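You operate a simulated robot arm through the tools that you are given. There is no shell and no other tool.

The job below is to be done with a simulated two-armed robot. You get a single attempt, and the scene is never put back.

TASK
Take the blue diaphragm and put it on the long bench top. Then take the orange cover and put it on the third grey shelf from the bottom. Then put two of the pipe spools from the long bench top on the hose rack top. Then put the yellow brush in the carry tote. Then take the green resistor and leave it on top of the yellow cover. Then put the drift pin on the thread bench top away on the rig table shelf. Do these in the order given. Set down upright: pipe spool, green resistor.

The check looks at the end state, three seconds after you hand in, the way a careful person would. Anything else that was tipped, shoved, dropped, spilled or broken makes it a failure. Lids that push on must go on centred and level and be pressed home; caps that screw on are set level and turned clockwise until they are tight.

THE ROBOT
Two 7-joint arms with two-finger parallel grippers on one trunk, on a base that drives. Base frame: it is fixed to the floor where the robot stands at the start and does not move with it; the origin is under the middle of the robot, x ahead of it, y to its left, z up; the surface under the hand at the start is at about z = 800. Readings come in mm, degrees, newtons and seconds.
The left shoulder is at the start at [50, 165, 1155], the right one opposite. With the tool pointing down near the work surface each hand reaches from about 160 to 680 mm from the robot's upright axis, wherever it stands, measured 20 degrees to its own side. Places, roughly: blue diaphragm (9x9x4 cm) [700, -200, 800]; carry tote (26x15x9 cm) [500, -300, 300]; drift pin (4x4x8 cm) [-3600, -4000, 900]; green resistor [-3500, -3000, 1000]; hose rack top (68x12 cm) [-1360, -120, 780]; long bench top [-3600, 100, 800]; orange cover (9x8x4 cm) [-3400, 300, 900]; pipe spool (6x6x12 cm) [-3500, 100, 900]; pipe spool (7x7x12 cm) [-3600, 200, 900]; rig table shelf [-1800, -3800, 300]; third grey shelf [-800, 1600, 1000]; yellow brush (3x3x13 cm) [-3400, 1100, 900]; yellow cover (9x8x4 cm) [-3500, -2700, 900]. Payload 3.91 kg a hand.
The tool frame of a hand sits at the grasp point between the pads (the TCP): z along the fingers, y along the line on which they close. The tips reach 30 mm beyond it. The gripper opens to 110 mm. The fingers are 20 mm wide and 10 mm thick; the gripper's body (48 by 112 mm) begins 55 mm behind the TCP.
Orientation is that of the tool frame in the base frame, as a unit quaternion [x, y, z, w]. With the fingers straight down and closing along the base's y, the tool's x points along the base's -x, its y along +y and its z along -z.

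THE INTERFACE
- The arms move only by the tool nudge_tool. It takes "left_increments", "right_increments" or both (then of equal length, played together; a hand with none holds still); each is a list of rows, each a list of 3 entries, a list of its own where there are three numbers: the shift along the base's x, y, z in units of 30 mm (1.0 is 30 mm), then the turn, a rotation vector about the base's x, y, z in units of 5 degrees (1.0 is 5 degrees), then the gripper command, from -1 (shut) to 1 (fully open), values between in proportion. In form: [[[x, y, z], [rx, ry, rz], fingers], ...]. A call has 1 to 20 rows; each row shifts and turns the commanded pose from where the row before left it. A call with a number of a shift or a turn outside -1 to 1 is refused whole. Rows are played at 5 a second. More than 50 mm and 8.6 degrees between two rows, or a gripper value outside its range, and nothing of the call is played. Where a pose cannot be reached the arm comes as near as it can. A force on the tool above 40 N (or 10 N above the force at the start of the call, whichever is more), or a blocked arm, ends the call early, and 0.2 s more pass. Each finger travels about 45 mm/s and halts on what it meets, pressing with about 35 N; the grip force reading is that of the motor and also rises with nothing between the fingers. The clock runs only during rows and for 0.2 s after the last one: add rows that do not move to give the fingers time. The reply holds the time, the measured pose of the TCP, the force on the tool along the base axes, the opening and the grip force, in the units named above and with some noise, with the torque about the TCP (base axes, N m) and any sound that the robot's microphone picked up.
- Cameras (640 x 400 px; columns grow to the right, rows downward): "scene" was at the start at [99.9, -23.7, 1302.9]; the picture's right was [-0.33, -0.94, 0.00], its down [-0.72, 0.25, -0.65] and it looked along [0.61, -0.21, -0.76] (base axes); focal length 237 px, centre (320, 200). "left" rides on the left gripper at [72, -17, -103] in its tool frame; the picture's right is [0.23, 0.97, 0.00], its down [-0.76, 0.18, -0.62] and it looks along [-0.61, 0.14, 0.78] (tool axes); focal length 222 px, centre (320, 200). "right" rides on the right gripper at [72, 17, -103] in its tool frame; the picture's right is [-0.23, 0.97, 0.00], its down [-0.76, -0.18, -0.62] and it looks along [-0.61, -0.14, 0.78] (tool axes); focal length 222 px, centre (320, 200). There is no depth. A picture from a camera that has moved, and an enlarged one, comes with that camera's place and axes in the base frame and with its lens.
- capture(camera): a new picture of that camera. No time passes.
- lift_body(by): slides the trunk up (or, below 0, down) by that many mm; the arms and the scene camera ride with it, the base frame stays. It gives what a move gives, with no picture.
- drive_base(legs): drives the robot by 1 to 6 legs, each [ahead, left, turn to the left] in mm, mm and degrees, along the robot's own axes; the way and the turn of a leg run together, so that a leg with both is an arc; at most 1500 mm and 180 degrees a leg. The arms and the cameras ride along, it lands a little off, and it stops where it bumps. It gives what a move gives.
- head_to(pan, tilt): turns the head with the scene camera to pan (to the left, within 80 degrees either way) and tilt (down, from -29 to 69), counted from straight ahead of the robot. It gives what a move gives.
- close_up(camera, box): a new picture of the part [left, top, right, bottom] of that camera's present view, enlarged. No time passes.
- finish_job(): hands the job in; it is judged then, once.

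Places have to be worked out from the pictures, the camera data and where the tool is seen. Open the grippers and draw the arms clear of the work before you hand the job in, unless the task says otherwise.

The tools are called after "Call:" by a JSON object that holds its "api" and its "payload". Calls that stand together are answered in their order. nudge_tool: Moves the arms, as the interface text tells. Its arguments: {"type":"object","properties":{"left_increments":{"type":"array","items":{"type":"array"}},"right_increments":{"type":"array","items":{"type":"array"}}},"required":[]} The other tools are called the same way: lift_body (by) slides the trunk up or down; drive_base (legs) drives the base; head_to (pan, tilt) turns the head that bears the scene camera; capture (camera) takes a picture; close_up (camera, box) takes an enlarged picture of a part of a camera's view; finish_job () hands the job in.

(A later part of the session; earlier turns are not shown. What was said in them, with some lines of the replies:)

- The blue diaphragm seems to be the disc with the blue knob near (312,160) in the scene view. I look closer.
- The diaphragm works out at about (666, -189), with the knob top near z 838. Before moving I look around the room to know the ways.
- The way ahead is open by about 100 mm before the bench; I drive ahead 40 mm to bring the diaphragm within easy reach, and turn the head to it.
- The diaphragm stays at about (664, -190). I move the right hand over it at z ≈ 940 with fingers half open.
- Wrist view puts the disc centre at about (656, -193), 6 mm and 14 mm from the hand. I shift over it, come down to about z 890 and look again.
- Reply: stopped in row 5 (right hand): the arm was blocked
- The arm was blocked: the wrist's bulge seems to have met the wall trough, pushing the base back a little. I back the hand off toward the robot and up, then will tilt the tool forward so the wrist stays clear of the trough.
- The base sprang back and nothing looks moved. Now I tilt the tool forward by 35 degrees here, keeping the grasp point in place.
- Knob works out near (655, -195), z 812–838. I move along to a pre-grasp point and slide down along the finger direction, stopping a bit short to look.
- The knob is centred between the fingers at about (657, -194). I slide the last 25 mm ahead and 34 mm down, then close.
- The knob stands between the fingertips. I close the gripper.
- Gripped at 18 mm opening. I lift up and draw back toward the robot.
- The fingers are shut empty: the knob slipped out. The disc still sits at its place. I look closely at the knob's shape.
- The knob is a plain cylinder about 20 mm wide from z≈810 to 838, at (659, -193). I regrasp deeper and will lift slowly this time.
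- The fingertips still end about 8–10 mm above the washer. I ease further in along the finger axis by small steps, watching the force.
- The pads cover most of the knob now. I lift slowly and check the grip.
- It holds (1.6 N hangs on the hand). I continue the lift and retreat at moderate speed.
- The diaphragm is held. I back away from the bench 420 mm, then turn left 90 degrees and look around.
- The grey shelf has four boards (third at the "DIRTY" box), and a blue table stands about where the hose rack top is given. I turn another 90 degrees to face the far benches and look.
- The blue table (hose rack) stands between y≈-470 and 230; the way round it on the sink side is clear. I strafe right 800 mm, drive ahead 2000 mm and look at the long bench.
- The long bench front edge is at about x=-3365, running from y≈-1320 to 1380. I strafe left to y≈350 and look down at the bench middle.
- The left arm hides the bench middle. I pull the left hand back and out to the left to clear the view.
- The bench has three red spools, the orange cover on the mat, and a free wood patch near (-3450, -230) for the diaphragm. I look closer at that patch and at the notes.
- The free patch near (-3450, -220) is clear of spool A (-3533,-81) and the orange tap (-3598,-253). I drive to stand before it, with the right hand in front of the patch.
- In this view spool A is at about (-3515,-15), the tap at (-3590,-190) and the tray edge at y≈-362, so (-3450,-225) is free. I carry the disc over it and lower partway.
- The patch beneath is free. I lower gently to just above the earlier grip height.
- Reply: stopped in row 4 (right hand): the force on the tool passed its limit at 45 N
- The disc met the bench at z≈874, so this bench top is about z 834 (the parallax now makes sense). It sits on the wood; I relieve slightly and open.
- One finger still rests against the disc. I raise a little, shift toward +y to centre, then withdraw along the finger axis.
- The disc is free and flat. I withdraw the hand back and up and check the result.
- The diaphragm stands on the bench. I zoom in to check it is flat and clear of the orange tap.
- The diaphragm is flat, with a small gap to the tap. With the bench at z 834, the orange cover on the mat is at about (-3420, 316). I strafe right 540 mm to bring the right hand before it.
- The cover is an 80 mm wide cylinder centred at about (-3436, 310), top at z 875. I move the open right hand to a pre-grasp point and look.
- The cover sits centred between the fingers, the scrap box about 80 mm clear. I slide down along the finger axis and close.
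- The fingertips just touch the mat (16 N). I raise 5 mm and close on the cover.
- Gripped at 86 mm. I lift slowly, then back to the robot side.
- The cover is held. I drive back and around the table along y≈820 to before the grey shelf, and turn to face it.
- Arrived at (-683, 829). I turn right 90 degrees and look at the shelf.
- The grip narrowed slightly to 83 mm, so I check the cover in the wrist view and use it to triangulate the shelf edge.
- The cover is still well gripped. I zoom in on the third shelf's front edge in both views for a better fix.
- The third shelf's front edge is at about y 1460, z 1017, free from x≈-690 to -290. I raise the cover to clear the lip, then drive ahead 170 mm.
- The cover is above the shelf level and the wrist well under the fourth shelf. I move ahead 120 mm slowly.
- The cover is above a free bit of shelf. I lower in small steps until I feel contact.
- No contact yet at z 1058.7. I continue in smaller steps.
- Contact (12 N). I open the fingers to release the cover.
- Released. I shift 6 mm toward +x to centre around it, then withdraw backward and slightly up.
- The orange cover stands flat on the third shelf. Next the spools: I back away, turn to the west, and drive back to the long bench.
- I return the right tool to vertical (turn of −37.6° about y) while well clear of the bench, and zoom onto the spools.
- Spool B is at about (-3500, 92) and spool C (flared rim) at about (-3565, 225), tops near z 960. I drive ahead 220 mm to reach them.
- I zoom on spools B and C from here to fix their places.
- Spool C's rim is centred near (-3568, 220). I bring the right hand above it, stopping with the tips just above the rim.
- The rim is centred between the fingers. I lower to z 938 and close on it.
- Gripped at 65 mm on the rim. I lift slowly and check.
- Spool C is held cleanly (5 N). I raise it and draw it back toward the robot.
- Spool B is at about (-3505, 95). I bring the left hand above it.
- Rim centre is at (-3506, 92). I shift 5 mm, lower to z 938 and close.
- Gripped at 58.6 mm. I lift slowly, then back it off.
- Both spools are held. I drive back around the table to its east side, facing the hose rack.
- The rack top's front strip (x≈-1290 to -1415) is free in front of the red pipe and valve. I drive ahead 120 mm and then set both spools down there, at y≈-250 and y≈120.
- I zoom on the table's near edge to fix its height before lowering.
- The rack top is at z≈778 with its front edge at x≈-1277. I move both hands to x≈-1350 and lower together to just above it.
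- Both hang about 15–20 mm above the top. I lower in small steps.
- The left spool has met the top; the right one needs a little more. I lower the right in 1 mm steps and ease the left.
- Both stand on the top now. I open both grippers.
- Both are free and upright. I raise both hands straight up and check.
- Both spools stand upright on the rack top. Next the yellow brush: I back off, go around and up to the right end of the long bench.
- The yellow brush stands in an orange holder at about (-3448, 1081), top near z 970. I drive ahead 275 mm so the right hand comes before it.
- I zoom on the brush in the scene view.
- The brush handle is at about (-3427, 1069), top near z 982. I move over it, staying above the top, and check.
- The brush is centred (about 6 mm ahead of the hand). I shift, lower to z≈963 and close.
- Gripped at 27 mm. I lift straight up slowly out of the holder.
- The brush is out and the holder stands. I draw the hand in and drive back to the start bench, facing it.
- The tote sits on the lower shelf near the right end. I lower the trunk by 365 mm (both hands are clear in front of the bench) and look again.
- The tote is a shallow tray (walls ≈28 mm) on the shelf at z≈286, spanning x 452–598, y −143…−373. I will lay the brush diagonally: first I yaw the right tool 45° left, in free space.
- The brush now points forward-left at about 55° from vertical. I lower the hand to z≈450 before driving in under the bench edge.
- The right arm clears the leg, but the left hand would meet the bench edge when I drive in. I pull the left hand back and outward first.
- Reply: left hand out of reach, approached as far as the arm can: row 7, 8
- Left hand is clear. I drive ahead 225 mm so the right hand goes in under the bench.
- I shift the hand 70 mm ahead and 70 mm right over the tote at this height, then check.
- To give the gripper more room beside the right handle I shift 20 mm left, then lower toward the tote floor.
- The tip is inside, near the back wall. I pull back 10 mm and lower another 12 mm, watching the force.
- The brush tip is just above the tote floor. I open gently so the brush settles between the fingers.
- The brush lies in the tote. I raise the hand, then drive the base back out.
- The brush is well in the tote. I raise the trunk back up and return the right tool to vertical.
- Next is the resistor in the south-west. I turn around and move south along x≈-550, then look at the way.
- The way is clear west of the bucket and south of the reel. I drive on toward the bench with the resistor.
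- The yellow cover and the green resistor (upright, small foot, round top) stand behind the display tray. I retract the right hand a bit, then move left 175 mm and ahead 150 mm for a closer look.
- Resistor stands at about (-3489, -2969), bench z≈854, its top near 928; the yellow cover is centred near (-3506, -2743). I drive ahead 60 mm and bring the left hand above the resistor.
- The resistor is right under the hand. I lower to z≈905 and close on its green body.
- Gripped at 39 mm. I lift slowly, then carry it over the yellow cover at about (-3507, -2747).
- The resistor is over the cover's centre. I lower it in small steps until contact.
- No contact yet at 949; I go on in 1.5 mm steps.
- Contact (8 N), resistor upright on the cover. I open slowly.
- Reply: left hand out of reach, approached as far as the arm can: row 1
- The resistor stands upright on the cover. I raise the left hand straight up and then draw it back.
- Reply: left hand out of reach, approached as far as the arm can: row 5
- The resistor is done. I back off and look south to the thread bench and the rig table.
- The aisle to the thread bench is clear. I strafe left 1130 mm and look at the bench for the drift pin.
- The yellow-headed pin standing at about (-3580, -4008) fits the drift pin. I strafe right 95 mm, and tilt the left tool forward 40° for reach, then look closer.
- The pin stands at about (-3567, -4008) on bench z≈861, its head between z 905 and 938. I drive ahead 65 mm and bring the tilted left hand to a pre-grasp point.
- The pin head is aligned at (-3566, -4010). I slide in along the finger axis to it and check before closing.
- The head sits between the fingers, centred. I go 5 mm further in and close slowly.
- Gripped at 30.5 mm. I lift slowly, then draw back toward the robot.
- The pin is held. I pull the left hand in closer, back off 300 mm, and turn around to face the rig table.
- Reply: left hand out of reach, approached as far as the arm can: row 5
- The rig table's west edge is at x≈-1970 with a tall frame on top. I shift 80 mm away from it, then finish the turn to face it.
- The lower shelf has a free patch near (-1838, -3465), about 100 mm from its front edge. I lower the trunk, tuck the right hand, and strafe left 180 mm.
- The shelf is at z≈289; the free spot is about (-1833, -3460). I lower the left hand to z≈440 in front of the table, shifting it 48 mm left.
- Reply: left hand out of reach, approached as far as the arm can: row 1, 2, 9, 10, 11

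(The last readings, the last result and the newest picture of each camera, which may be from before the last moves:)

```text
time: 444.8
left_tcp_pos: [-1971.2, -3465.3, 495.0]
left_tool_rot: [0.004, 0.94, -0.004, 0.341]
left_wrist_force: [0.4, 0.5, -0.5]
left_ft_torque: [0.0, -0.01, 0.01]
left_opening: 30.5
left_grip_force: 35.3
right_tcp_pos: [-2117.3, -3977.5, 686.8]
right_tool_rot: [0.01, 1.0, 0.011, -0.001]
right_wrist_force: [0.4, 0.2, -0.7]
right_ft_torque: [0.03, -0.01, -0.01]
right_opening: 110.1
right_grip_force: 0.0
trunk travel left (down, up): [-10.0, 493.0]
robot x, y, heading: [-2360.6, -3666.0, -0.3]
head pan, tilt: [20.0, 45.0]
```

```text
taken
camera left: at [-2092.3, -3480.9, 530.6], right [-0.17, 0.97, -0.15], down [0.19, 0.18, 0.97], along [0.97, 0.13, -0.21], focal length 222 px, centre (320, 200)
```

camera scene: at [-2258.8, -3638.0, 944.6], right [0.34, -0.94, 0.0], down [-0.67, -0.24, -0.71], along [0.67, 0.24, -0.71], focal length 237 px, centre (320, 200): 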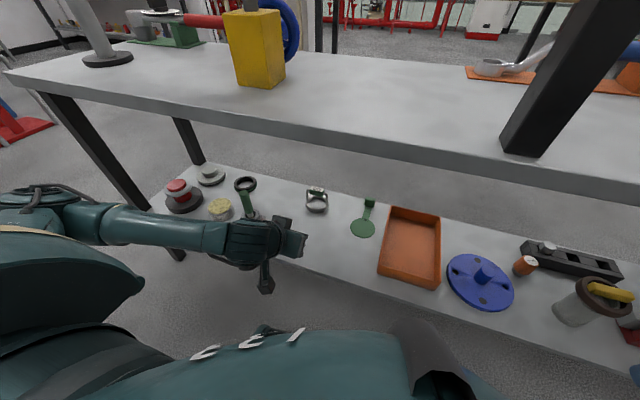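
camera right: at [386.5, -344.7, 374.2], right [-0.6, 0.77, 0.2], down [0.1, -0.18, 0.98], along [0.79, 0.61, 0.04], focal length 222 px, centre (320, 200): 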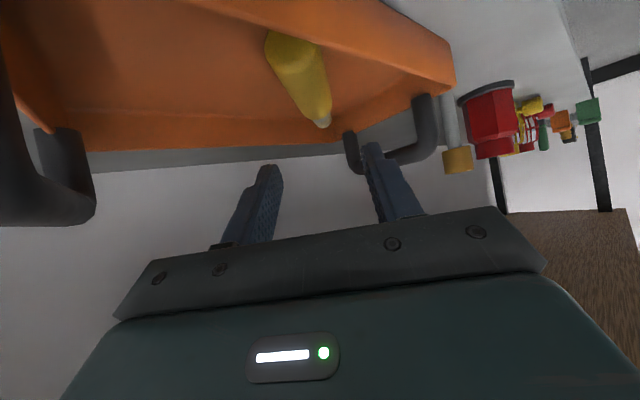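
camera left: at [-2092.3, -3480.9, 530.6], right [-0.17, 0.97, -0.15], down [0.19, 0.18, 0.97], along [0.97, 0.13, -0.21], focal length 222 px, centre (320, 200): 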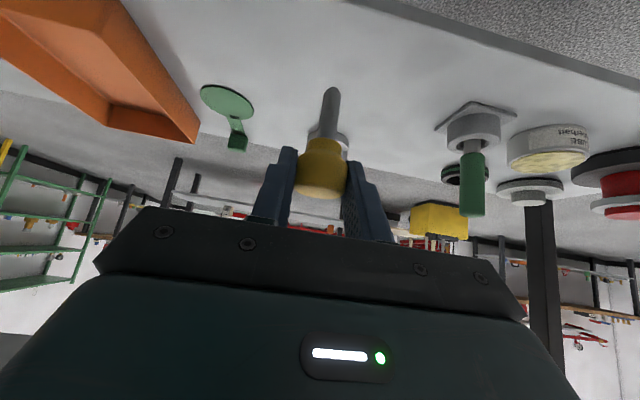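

The arm could not go lower so close in (z≈495). I extend forward, expecting the hand to come down to the commanded height, and check the reading.

Call:
{"api": "nudge_tool", "payload": {"left_increments": [[[0.5, 0, 0], [0, 0, 0], -1], [[0.7, 0, 0], [0, 0, 0], -1], [[0.7, 0, 0], [0, 0, 0], -1], [[0, 0, 0], [0, 0, 0], -1]]}}

Call:
{"api": "capture", "payload": {"camera": "scene"}}

```text
time: 445.8
left_tcp_pos: [-1913.4, -3464.0, 495.9]
left_tool_rot: [0.003, 0.941, -0.004, 0.34]
left_wrist_force: [0.5, -0.5, -0.4]
left_ft_torque: [-0.02, 0.02, -0.03]
left_opening: 30.1
left_grip_force: 35.0
right_tcp_pos: [-2116.6, -3977.9, 687.9]
right_tool_rot: [0.011, 1.0, 0.011, -0.001]
right_wrist_force: [-0.6, 0.8, -0.2]
right_ft_torque: [0.03, -0.02, -0.02]
right_opening: 110.2
right_grip_force: 0.0
trunk travel left (down, up): [-10.0, 493.0]
robot x, y, heading: [-2359.9, -3669.2, -0.4]
head pan, tilt: [20.0, 45.0]
```

```text
taken
camera scene: at [-2258.8, -3637.9, 944.5], right [0.34, -0.94, 0.0], down [-0.67, -0.24, -0.71], along [0.67, 0.24, -0.71], focal length 237 px, centre (320, 200)
```

scene: 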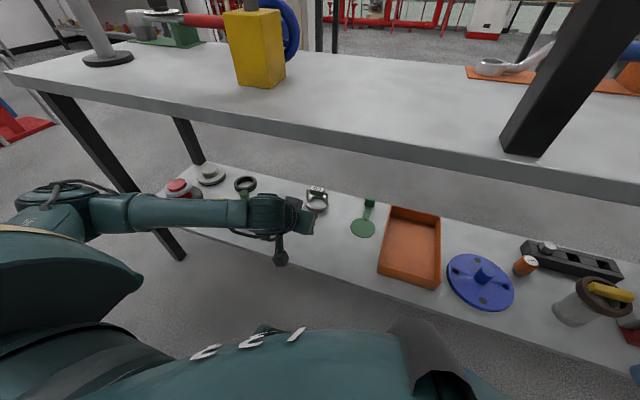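

The hand follows. I move on ahead 71 mm and lower about 95 mm over the free spot.

Call:
{"api": "nudge_tool", "payload": {"left_increments": [[[0.6, 0, -0.3], [0, 0, 0], -1], [[0.6, 0, -0.6], [0, 0, 0], -1], [[0.6, 0, -0.8], [0, 0, 0], -1], [[0.57, 0, -0.8], [0, 0, 0], -1], [[0, 0.1, -0.6], [0, 0, 0], -1], [[0, 0, 0], [0, 0, 0], -1]]}}

Call:
{"api": "capture", "payload": {"camera": "scene"}}

Call:
{"api": "capture", "payload": {"camera": "left"}}

```text
time: 447.2
left_tcp_pos: [-1844.4, -3462.2, 401.3]
left_tool_rot: [0.003, 0.941, -0.003, 0.34]
left_wrist_force: [0.1, 0.3, -0.6]
left_ft_torque: [-0.04, 0.02, 0.01]
left_opening: 30.3
left_grip_force: 34.7
right_tcp_pos: [-2118.2, -3978.2, 686.2]
right_tool_rot: [0.011, 1.0, 0.011, 0.0]
right_wrist_force: [-0.4, 0.3, -0.4]
right_ft_torque: [0.01, 0.02, 0.03]
right_opening: 109.9
right_grip_force: 0.0
trunk travel left (down, up): [-10.0, 493.0]
robot x, y, heading: [-2362.6, -3667.8, -0.4]
head pan, tilt: [20.0, 45.0]
```

```text
taken
camera scene: at [-2258.8, -3637.9, 944.5], right [0.34, -0.94, 0.0], down [-0.67, -0.24, -0.71], along [0.67, 0.24, -0.71], focal length 237 px, centre (320, 200)
```

scene: 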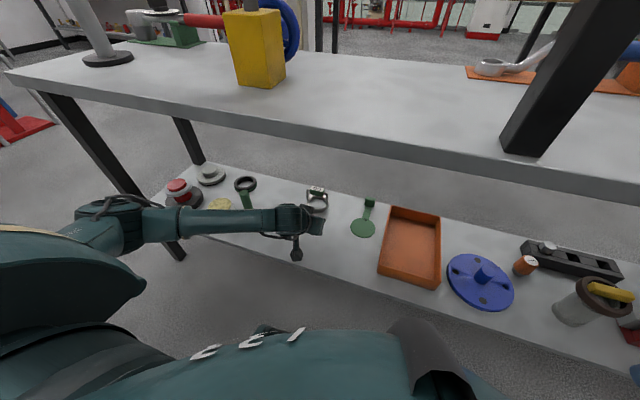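

```text
taken
camera left: at [-1964.5, -3477.9, 437.0], right [-0.17, 0.97, -0.15], down [0.19, 0.18, 0.97], along [0.97, 0.13, -0.21], focal length 222 px, centre (320, 200)
```

left: 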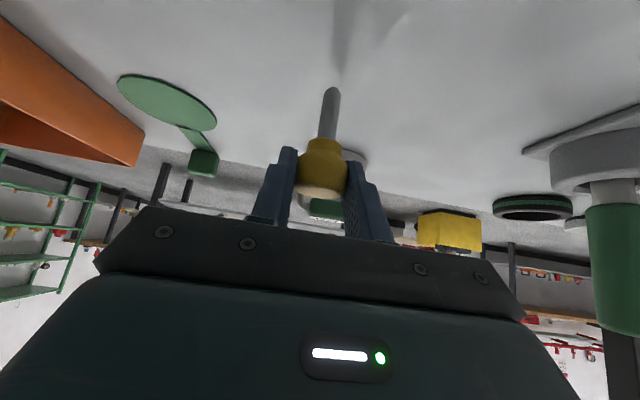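

The spot under the pin is free. I lower 30 mm, then in small steps till contact.

Call:
{"api": "nudge_tool", "payload": {"left_increments": [[[0, 0, -0.4], [0, 0, 0], -1], [[0, 0, -0.4], [0, 0, 0], -1], [[0, 0, -0.2], [0, 0, 0], -1], [[0, 0, 0], [0, 0, 0], -1]]}}

Call:
{"api": "close_up", "payload": {"camera": "left", "box": [240, 60, 420, 220]}}

```text
time: 448.2
left_tcp_pos: [-1839.1, -3462.5, 376.4]
left_tool_rot: [0.002, 0.939, -0.005, 0.345]
left_wrist_force: [5.5, -4.7, 22.4]
left_ft_torque: [-0.21, -0.46, -0.03]
left_opening: 30.8
left_grip_force: 35.1
right_tcp_pos: [-2118.3, -3978.8, 687.6]
right_tool_rot: [0.011, 1.0, 0.011, 0.001]
right_wrist_force: [0.0, -0.4, 0.8]
right_ft_torque: [0.0, 0.02, 0.02]
right_opening: 110.0
right_grip_force: 0.0
trunk travel left (down, up): [-10.0, 493.0]
robot x, y, heading: [-2362.3, -3668.0, -0.4]
head pan, tilt: [20.0, 45.0]
```

```text
2.50 times, centred on (330, 140) of left
camera zoom: at [-1961.6, -3479.4, 411.0], right [-0.16, 0.97, -0.15], down [0.18, 0.18, 0.97], along [0.97, 0.13, -0.2], focal length 555 px, centre (295, 350)
```

zoom: 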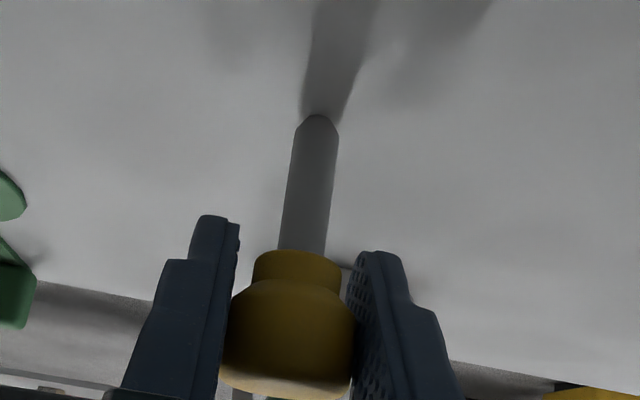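

Contact came at z≈376 with 22 N. I ease up 2 mm and read again.

Call:
{"api": "nudge_tool", "payload": {"left_increments": [[[0, 0, 0.07], [0, 0, 0], -1], [[0, 0, 0], [0, 0, 0], -1], [[0, 0, 0], [0, 0, 0], -1]]}}

Call:
{"api": "close_up", "payload": {"camera": "left", "box": [240, 60, 420, 220]}}

Call:
{"api": "close_up", "payload": {"camera": "scene", "box": [260, 170, 380, 260]}}

```text
time: 449.0
left_tcp_pos: [-1841.6, -3463.0, 376.7]
left_tool_rot: [0.002, 0.939, -0.004, 0.343]
left_wrist_force: [5.5, -3.4, 17.3]
left_ft_torque: [-0.11, -0.39, -0.02]
left_opening: 30.1
left_grip_force: 34.8
right_tcp_pos: [-2118.3, -3977.9, 686.4]
right_tool_rot: [0.011, 1.0, 0.012, 0.0]
right_wrist_force: [0.0, -0.2, -0.4]
right_ft_torque: [0.0, 0.0, 0.0]
right_opening: 110.1
right_grip_force: 0.0
trunk travel left (down, up): [-10.0, 493.0]
robot x, y, heading: [-2363.7, -3671.8, -0.4]
head pan, tilt: [20.0, 45.0]
```

```text
2.50 times, centred on (330, 140) of left
camera zoom: at [-1963.1, -3478.5, 411.4], right [-0.17, 0.97, -0.15], down [0.18, 0.18, 0.97], along [0.97, 0.13, -0.21], focal length 555 px, centre (295, 350)
```

zoom: 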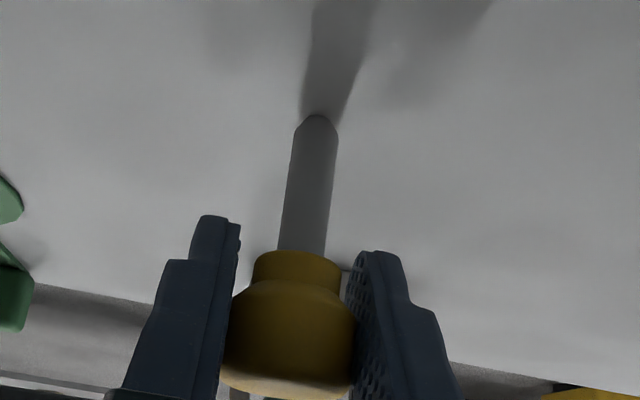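

```text
4.44 times, centred on (320, 215) of scene
camera zoom: at [-2259.9, -3638.3, 944.7], right [0.34, -0.94, 0.0], down [-0.66, -0.24, -0.71], along [0.67, 0.24, -0.71], focal length 1054 px, centre (320, 133)
```

zoom: 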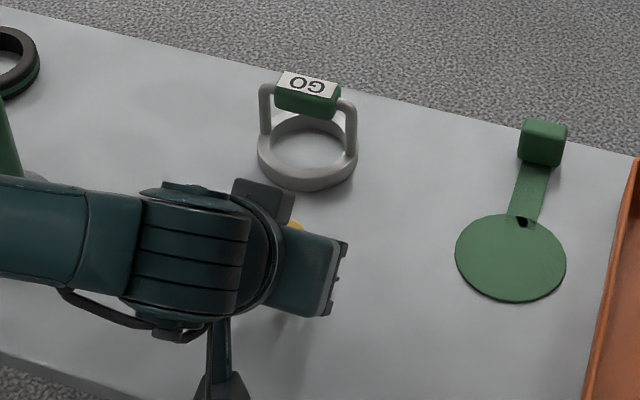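

Call:
{"api": "nudge_tool", "payload": {"left_increments": [[[0, 0, 0.1], [0, 0, 0], -1], [[0, 0, 0.05], [0, 0, 0], -1], [[0, 0, 0], [0, 0, 0], -1]]}}

```text
time: 449.8
left_tcp_pos: [-1843.4, -3461.3, 378.5]
left_tool_rot: [0.003, 0.941, -0.003, 0.338]
left_wrist_force: [-1.4, 1.3, 1.2]
left_ft_torque: [0.08, -0.03, 0.02]
left_opening: 30.3
left_grip_force: 35.2
right_tcp_pos: [-2117.4, -3977.0, 686.5]
right_tool_rot: [0.01, 1.0, 0.01, 0.0]
right_wrist_force: [0.6, 0.3, -0.1]
right_ft_torque: [-0.02, -0.01, -0.02]
right_opening: 110.0
right_grip_force: 0.1
trunk travel left (down, up): [-10.0, 493.0]
robot x, y, heading: [-2364.5, -3665.9, -0.4]
head pan, tilt: [20.0, 45.0]
```

Only a light contact remains. I open the fingers slowly.

Call:
{"api": "nudge_tool", "payload": {"left_increments": [[[0, 0, 0], [0, 0, 0], -0.4], [[0, 0, 0], [0, 0, 0], -0.3], [[0, 0, 0], [0, 0, 0], -0.2], [[0, 0, 0], [0, 0, 0], 0], [[0, 0, 0], [0, 0, 0], 0.2], [[0, 0, 0], [0, 0, 0], 0.3], [[0, 0, 0], [0, 0, 0], 0.3]]}}

Call:
{"api": "capture", "payload": {"camera": "left"}}

```text
time: 451.4
left_tcp_pos: [-1842.3, -3462.4, 379.1]
left_tool_rot: [0.004, 0.94, -0.004, 0.34]
left_wrist_force: [0.3, 0.8, -1.0]
left_ft_torque: [-0.01, -0.01, 0.03]
left_opening: 71.3
left_grip_force: 0.0
right_tcp_pos: [-2117.7, -3978.9, 687.2]
right_tool_rot: [0.01, 1.0, 0.011, -0.001]
right_wrist_force: [-0.3, 0.6, 0.3]
right_ft_torque: [0.0, 0.0, -0.01]
right_opening: 110.1
right_grip_force: 0.1
trunk travel left (down, up): [-10.0, 493.0]
robot x, y, heading: [-2362.1, -3666.8, -0.6]
head pan, tilt: [20.0, 45.0]
```

```text
taken
camera left: at [-1964.0, -3478.2, 414.2], right [-0.17, 0.97, -0.15], down [0.19, 0.18, 0.97], along [0.97, 0.13, -0.21], focal length 222 px, centre (320, 200)
```

left: 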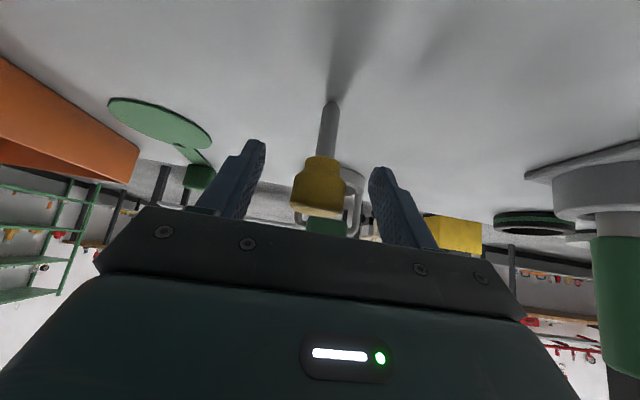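

The pin stands by itself. I withdraw slowly backward along the finger axis.

Call:
{"api": "nudge_tool", "payload": {"left_increments": [[[-0.2, 0, 0.24], [0, 0, 0], 0.3], [[-0.4, 0, 0.48], [0, 0, 0], 0.3], [[-0.5, 0, 0.6], [0, 0, 0], 0.3], [[-0.6, 0, 0.5], [0, 0, 0], 0.3], [[-0.8, 0, 0.4], [0, 0, 0], 0.3], [[-0.8, 0, 0.3], [0, 0, 0], 0.3], [[-0.5, 0, 0.2], [0, 0, 0], 0.3], [[0, 0, 0], [0, 0, 0], 0.3]]}}

Call:
{"api": "capture", "payload": {"camera": "left"}}

Call:
{"api": "capture", "payload": {"camera": "scene"}}

```text
time: 453.2
left_tcp_pos: [-1939.5, -3457.5, 457.9]
left_tool_rot: [0.003, 0.941, -0.003, 0.337]
left_wrist_force: [0.0, -0.1, 0.4]
left_ft_torque: [-0.02, 0.0, 0.01]
left_opening: 71.5
left_grip_force: 0.0
left hand out of reach, approached as far as the arm can: row 6, 7
right_tcp_pos: [-2115.8, -3978.6, 687.2]
right_tool_rot: [0.011, 1.0, 0.011, 0.0]
right_wrist_force: [0.5, -0.1, 0.2]
right_ft_torque: [-0.03, -0.02, 0.01]
right_opening: 110.2
right_grip_force: 0.0
trunk travel left (down, up): [-10.0, 493.0]
robot x, y, heading: [-2364.1, -3668.8, -0.3]
head pan, tilt: [20.0, 45.0]
```

```text
taken
camera left: at [-2059.7, -3472.2, 494.4], right [-0.17, 0.97, -0.15], down [0.19, 0.18, 0.96], along [0.97, 0.13, -0.22], focal length 222 px, centre (320, 200)
```

left: 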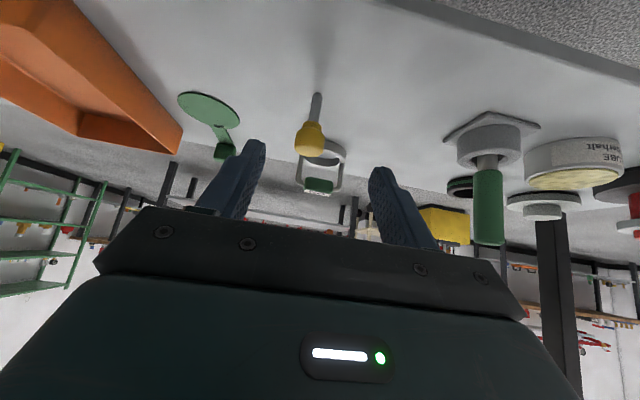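

```text
taken
camera scene: at [-2258.9, -3637.9, 944.5], right [0.34, -0.94, 0.0], down [-0.67, -0.24, -0.71], along [0.67, 0.24, -0.71], focal length 237 px, centre (320, 200)
```

scene: 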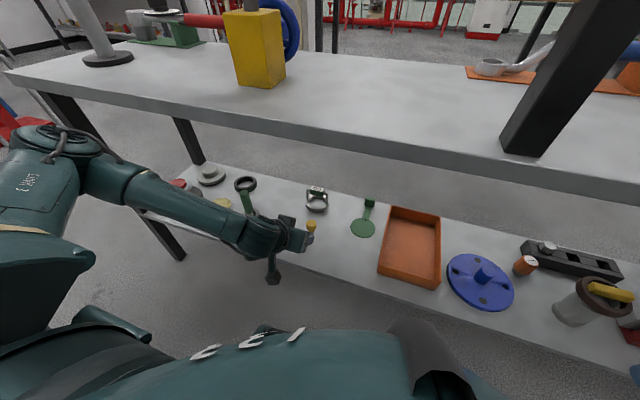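

The pin stands on the rig table shelf. I back the base out and check it once more.

Call:
{"api": "drive_base", "payload": {"legs": [[-320, 0, 0]]}}

Call:
{"api": "capture", "payload": {"camera": "scene"}}

Call:
{"api": "close_up", "payload": {"camera": "left", "box": [220, 40, 420, 200]}}

```text
time: 455.3
left_tcp_pos: [-2262.0, -3451.6, 458.8]
left_tool_rot: [0.001, 0.942, -0.002, 0.337]
left_wrist_force: [0.1, 0.7, -0.2]
left_ft_torque: [0.01, -0.03, 0.0]
left_opening: 71.5
left_grip_force: 0.0
right_tcp_pos: [-2438.9, -3976.4, 687.6]
right_tool_rot: [0.009, 1.0, 0.01, -0.001]
right_wrist_force: [0.1, 0.7, 0.2]
right_ft_torque: [-0.03, 0.04, 0.0]
right_opening: 109.9
right_grip_force: 0.1
trunk travel left (down, up): [-10.0, 493.0]
robot x, y, heading: [-2684.4, -3667.4, -0.1]
head pan, tilt: [20.0, 45.0]
```

```text
taken
camera scene: at [-2582.0, -3636.1, 944.5], right [0.34, -0.94, 0.0], down [-0.67, -0.24, -0.71], along [0.66, 0.24, -0.71], focal length 237 px, centre (320, 200)
```

scene: 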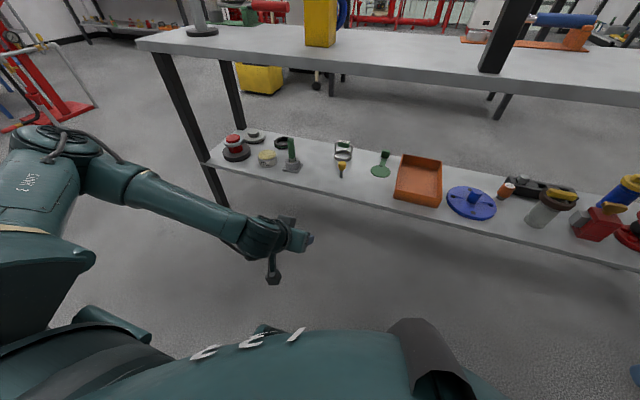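

```text
2.50 times, centred on (320, 120) of left
camera zoom: at [-2383.4, -3469.5, 494.2], right [-0.17, 0.97, -0.15], down [0.19, 0.18, 0.96], along [0.97, 0.14, -0.22], focal length 555 px, centre (320, 400)
```

zoom: 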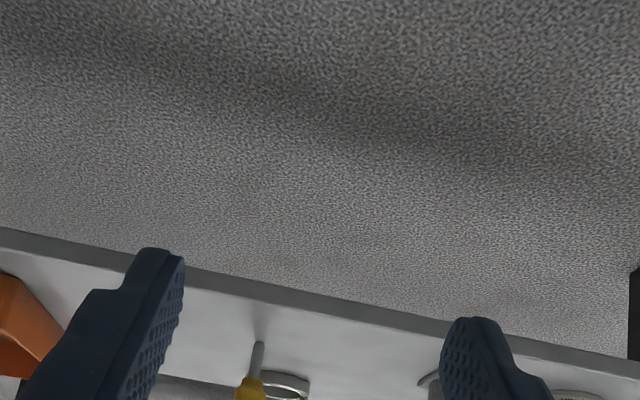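

The pin stands well inside the shelf. I open the left gripper fully as a last step; both arms are clear of everything.

Call:
{"api": "nudge_tool", "payload": {"left_increments": [[[0, 0, 0], [0, 0, 0], 1], [[0, 0, 0], [0, 0, 0], 1], [[0, 0, 0], [0, 0, 0], 1]], "right_increments": [[[0, 0, 0], [0, 0, 0], 1], [[0, 0, 0], [0, 0, 0], 1], [[0, 0, 0], [0, 0, 0], 1]]}}

Call:
{"api": "close_up", "payload": {"camera": "scene", "box": [210, 120, 460, 220]}}

```text
time: 456.1
left_tcp_pos: [-2262.1, -3452.1, 456.8]
left_tool_rot: [0.001, 0.941, -0.003, 0.338]
left_wrist_force: [0.3, -1.1, -0.3]
left_ft_torque: [0.05, 0.0, -0.05]
left_opening: 110.0
left_grip_force: 0.0
right_tcp_pos: [-2439.0, -3976.3, 687.1]
right_tool_rot: [0.009, 1.0, 0.011, -0.001]
right_wrist_force: [1.2, -0.1, 0.2]
right_ft_torque: [-0.06, 0.0, -0.03]
right_opening: 109.9
right_grip_force: 0.0
trunk travel left (down, up): [-10.0, 493.0]
robot x, y, heading: [-2684.9, -3669.2, -0.2]
head pan, tilt: [20.0, 45.0]
```

```text
2.56 times, centred on (335, 170) of scene
camera zoom: at [-2582.0, -3636.1, 944.5], right [0.34, -0.94, 0.0], down [-0.66, -0.24, -0.71], along [0.66, 0.24, -0.71], focal length 607 px, centre (282, 277)
```

zoom: 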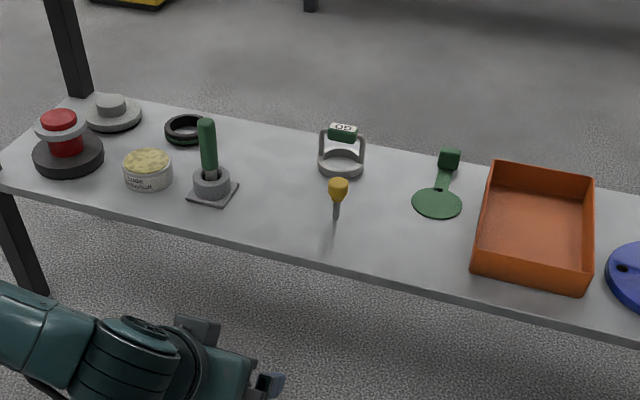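

All six parts are placed, the grippers are open and the arms are clear, so I hand the job in.

Call:
{"api": "finish_job", "payload": {}}

```text
The job is handed in.
```

I did all six parts in the order given and handed the job in. I don't have the check's result yet.

| Item | Where it is now |
|---|---|
| Blue diaphragm | Flat on the long bench top, with a small gap to the orange-and-grey item behind it |
| Orange cover | Flat on the third grey shelf from the bottom |
| Two pipe spools | Upright on the hose rack top, near its front edge |
| Yellow brush | Lying flat in the carry tote |
| Green resistor | Upright on top of the yellow cover, a little off centre |
| Drift pin | Standing on the rig table shelf, about 100 mm from the front edge |

Things that could matter to the check:

- **Wall trough:** on my first try for the diaphragm, the right arm was blocked, most likely by the wall trough above the start bench. It pushed the robot back a little. I saw no movement of the trough or anything else.
- **Diaphragm slip:** it slipped out of the fingers on the first lift but stayed where it was, and the second grip held.
- **Drift pin:** it stands on its thin end, as it did on the thread bench. It was still standing when I handed in.

I checked each placement in the camera pictures right after setting it down, but did not go back to look at the earlier ones at the end.
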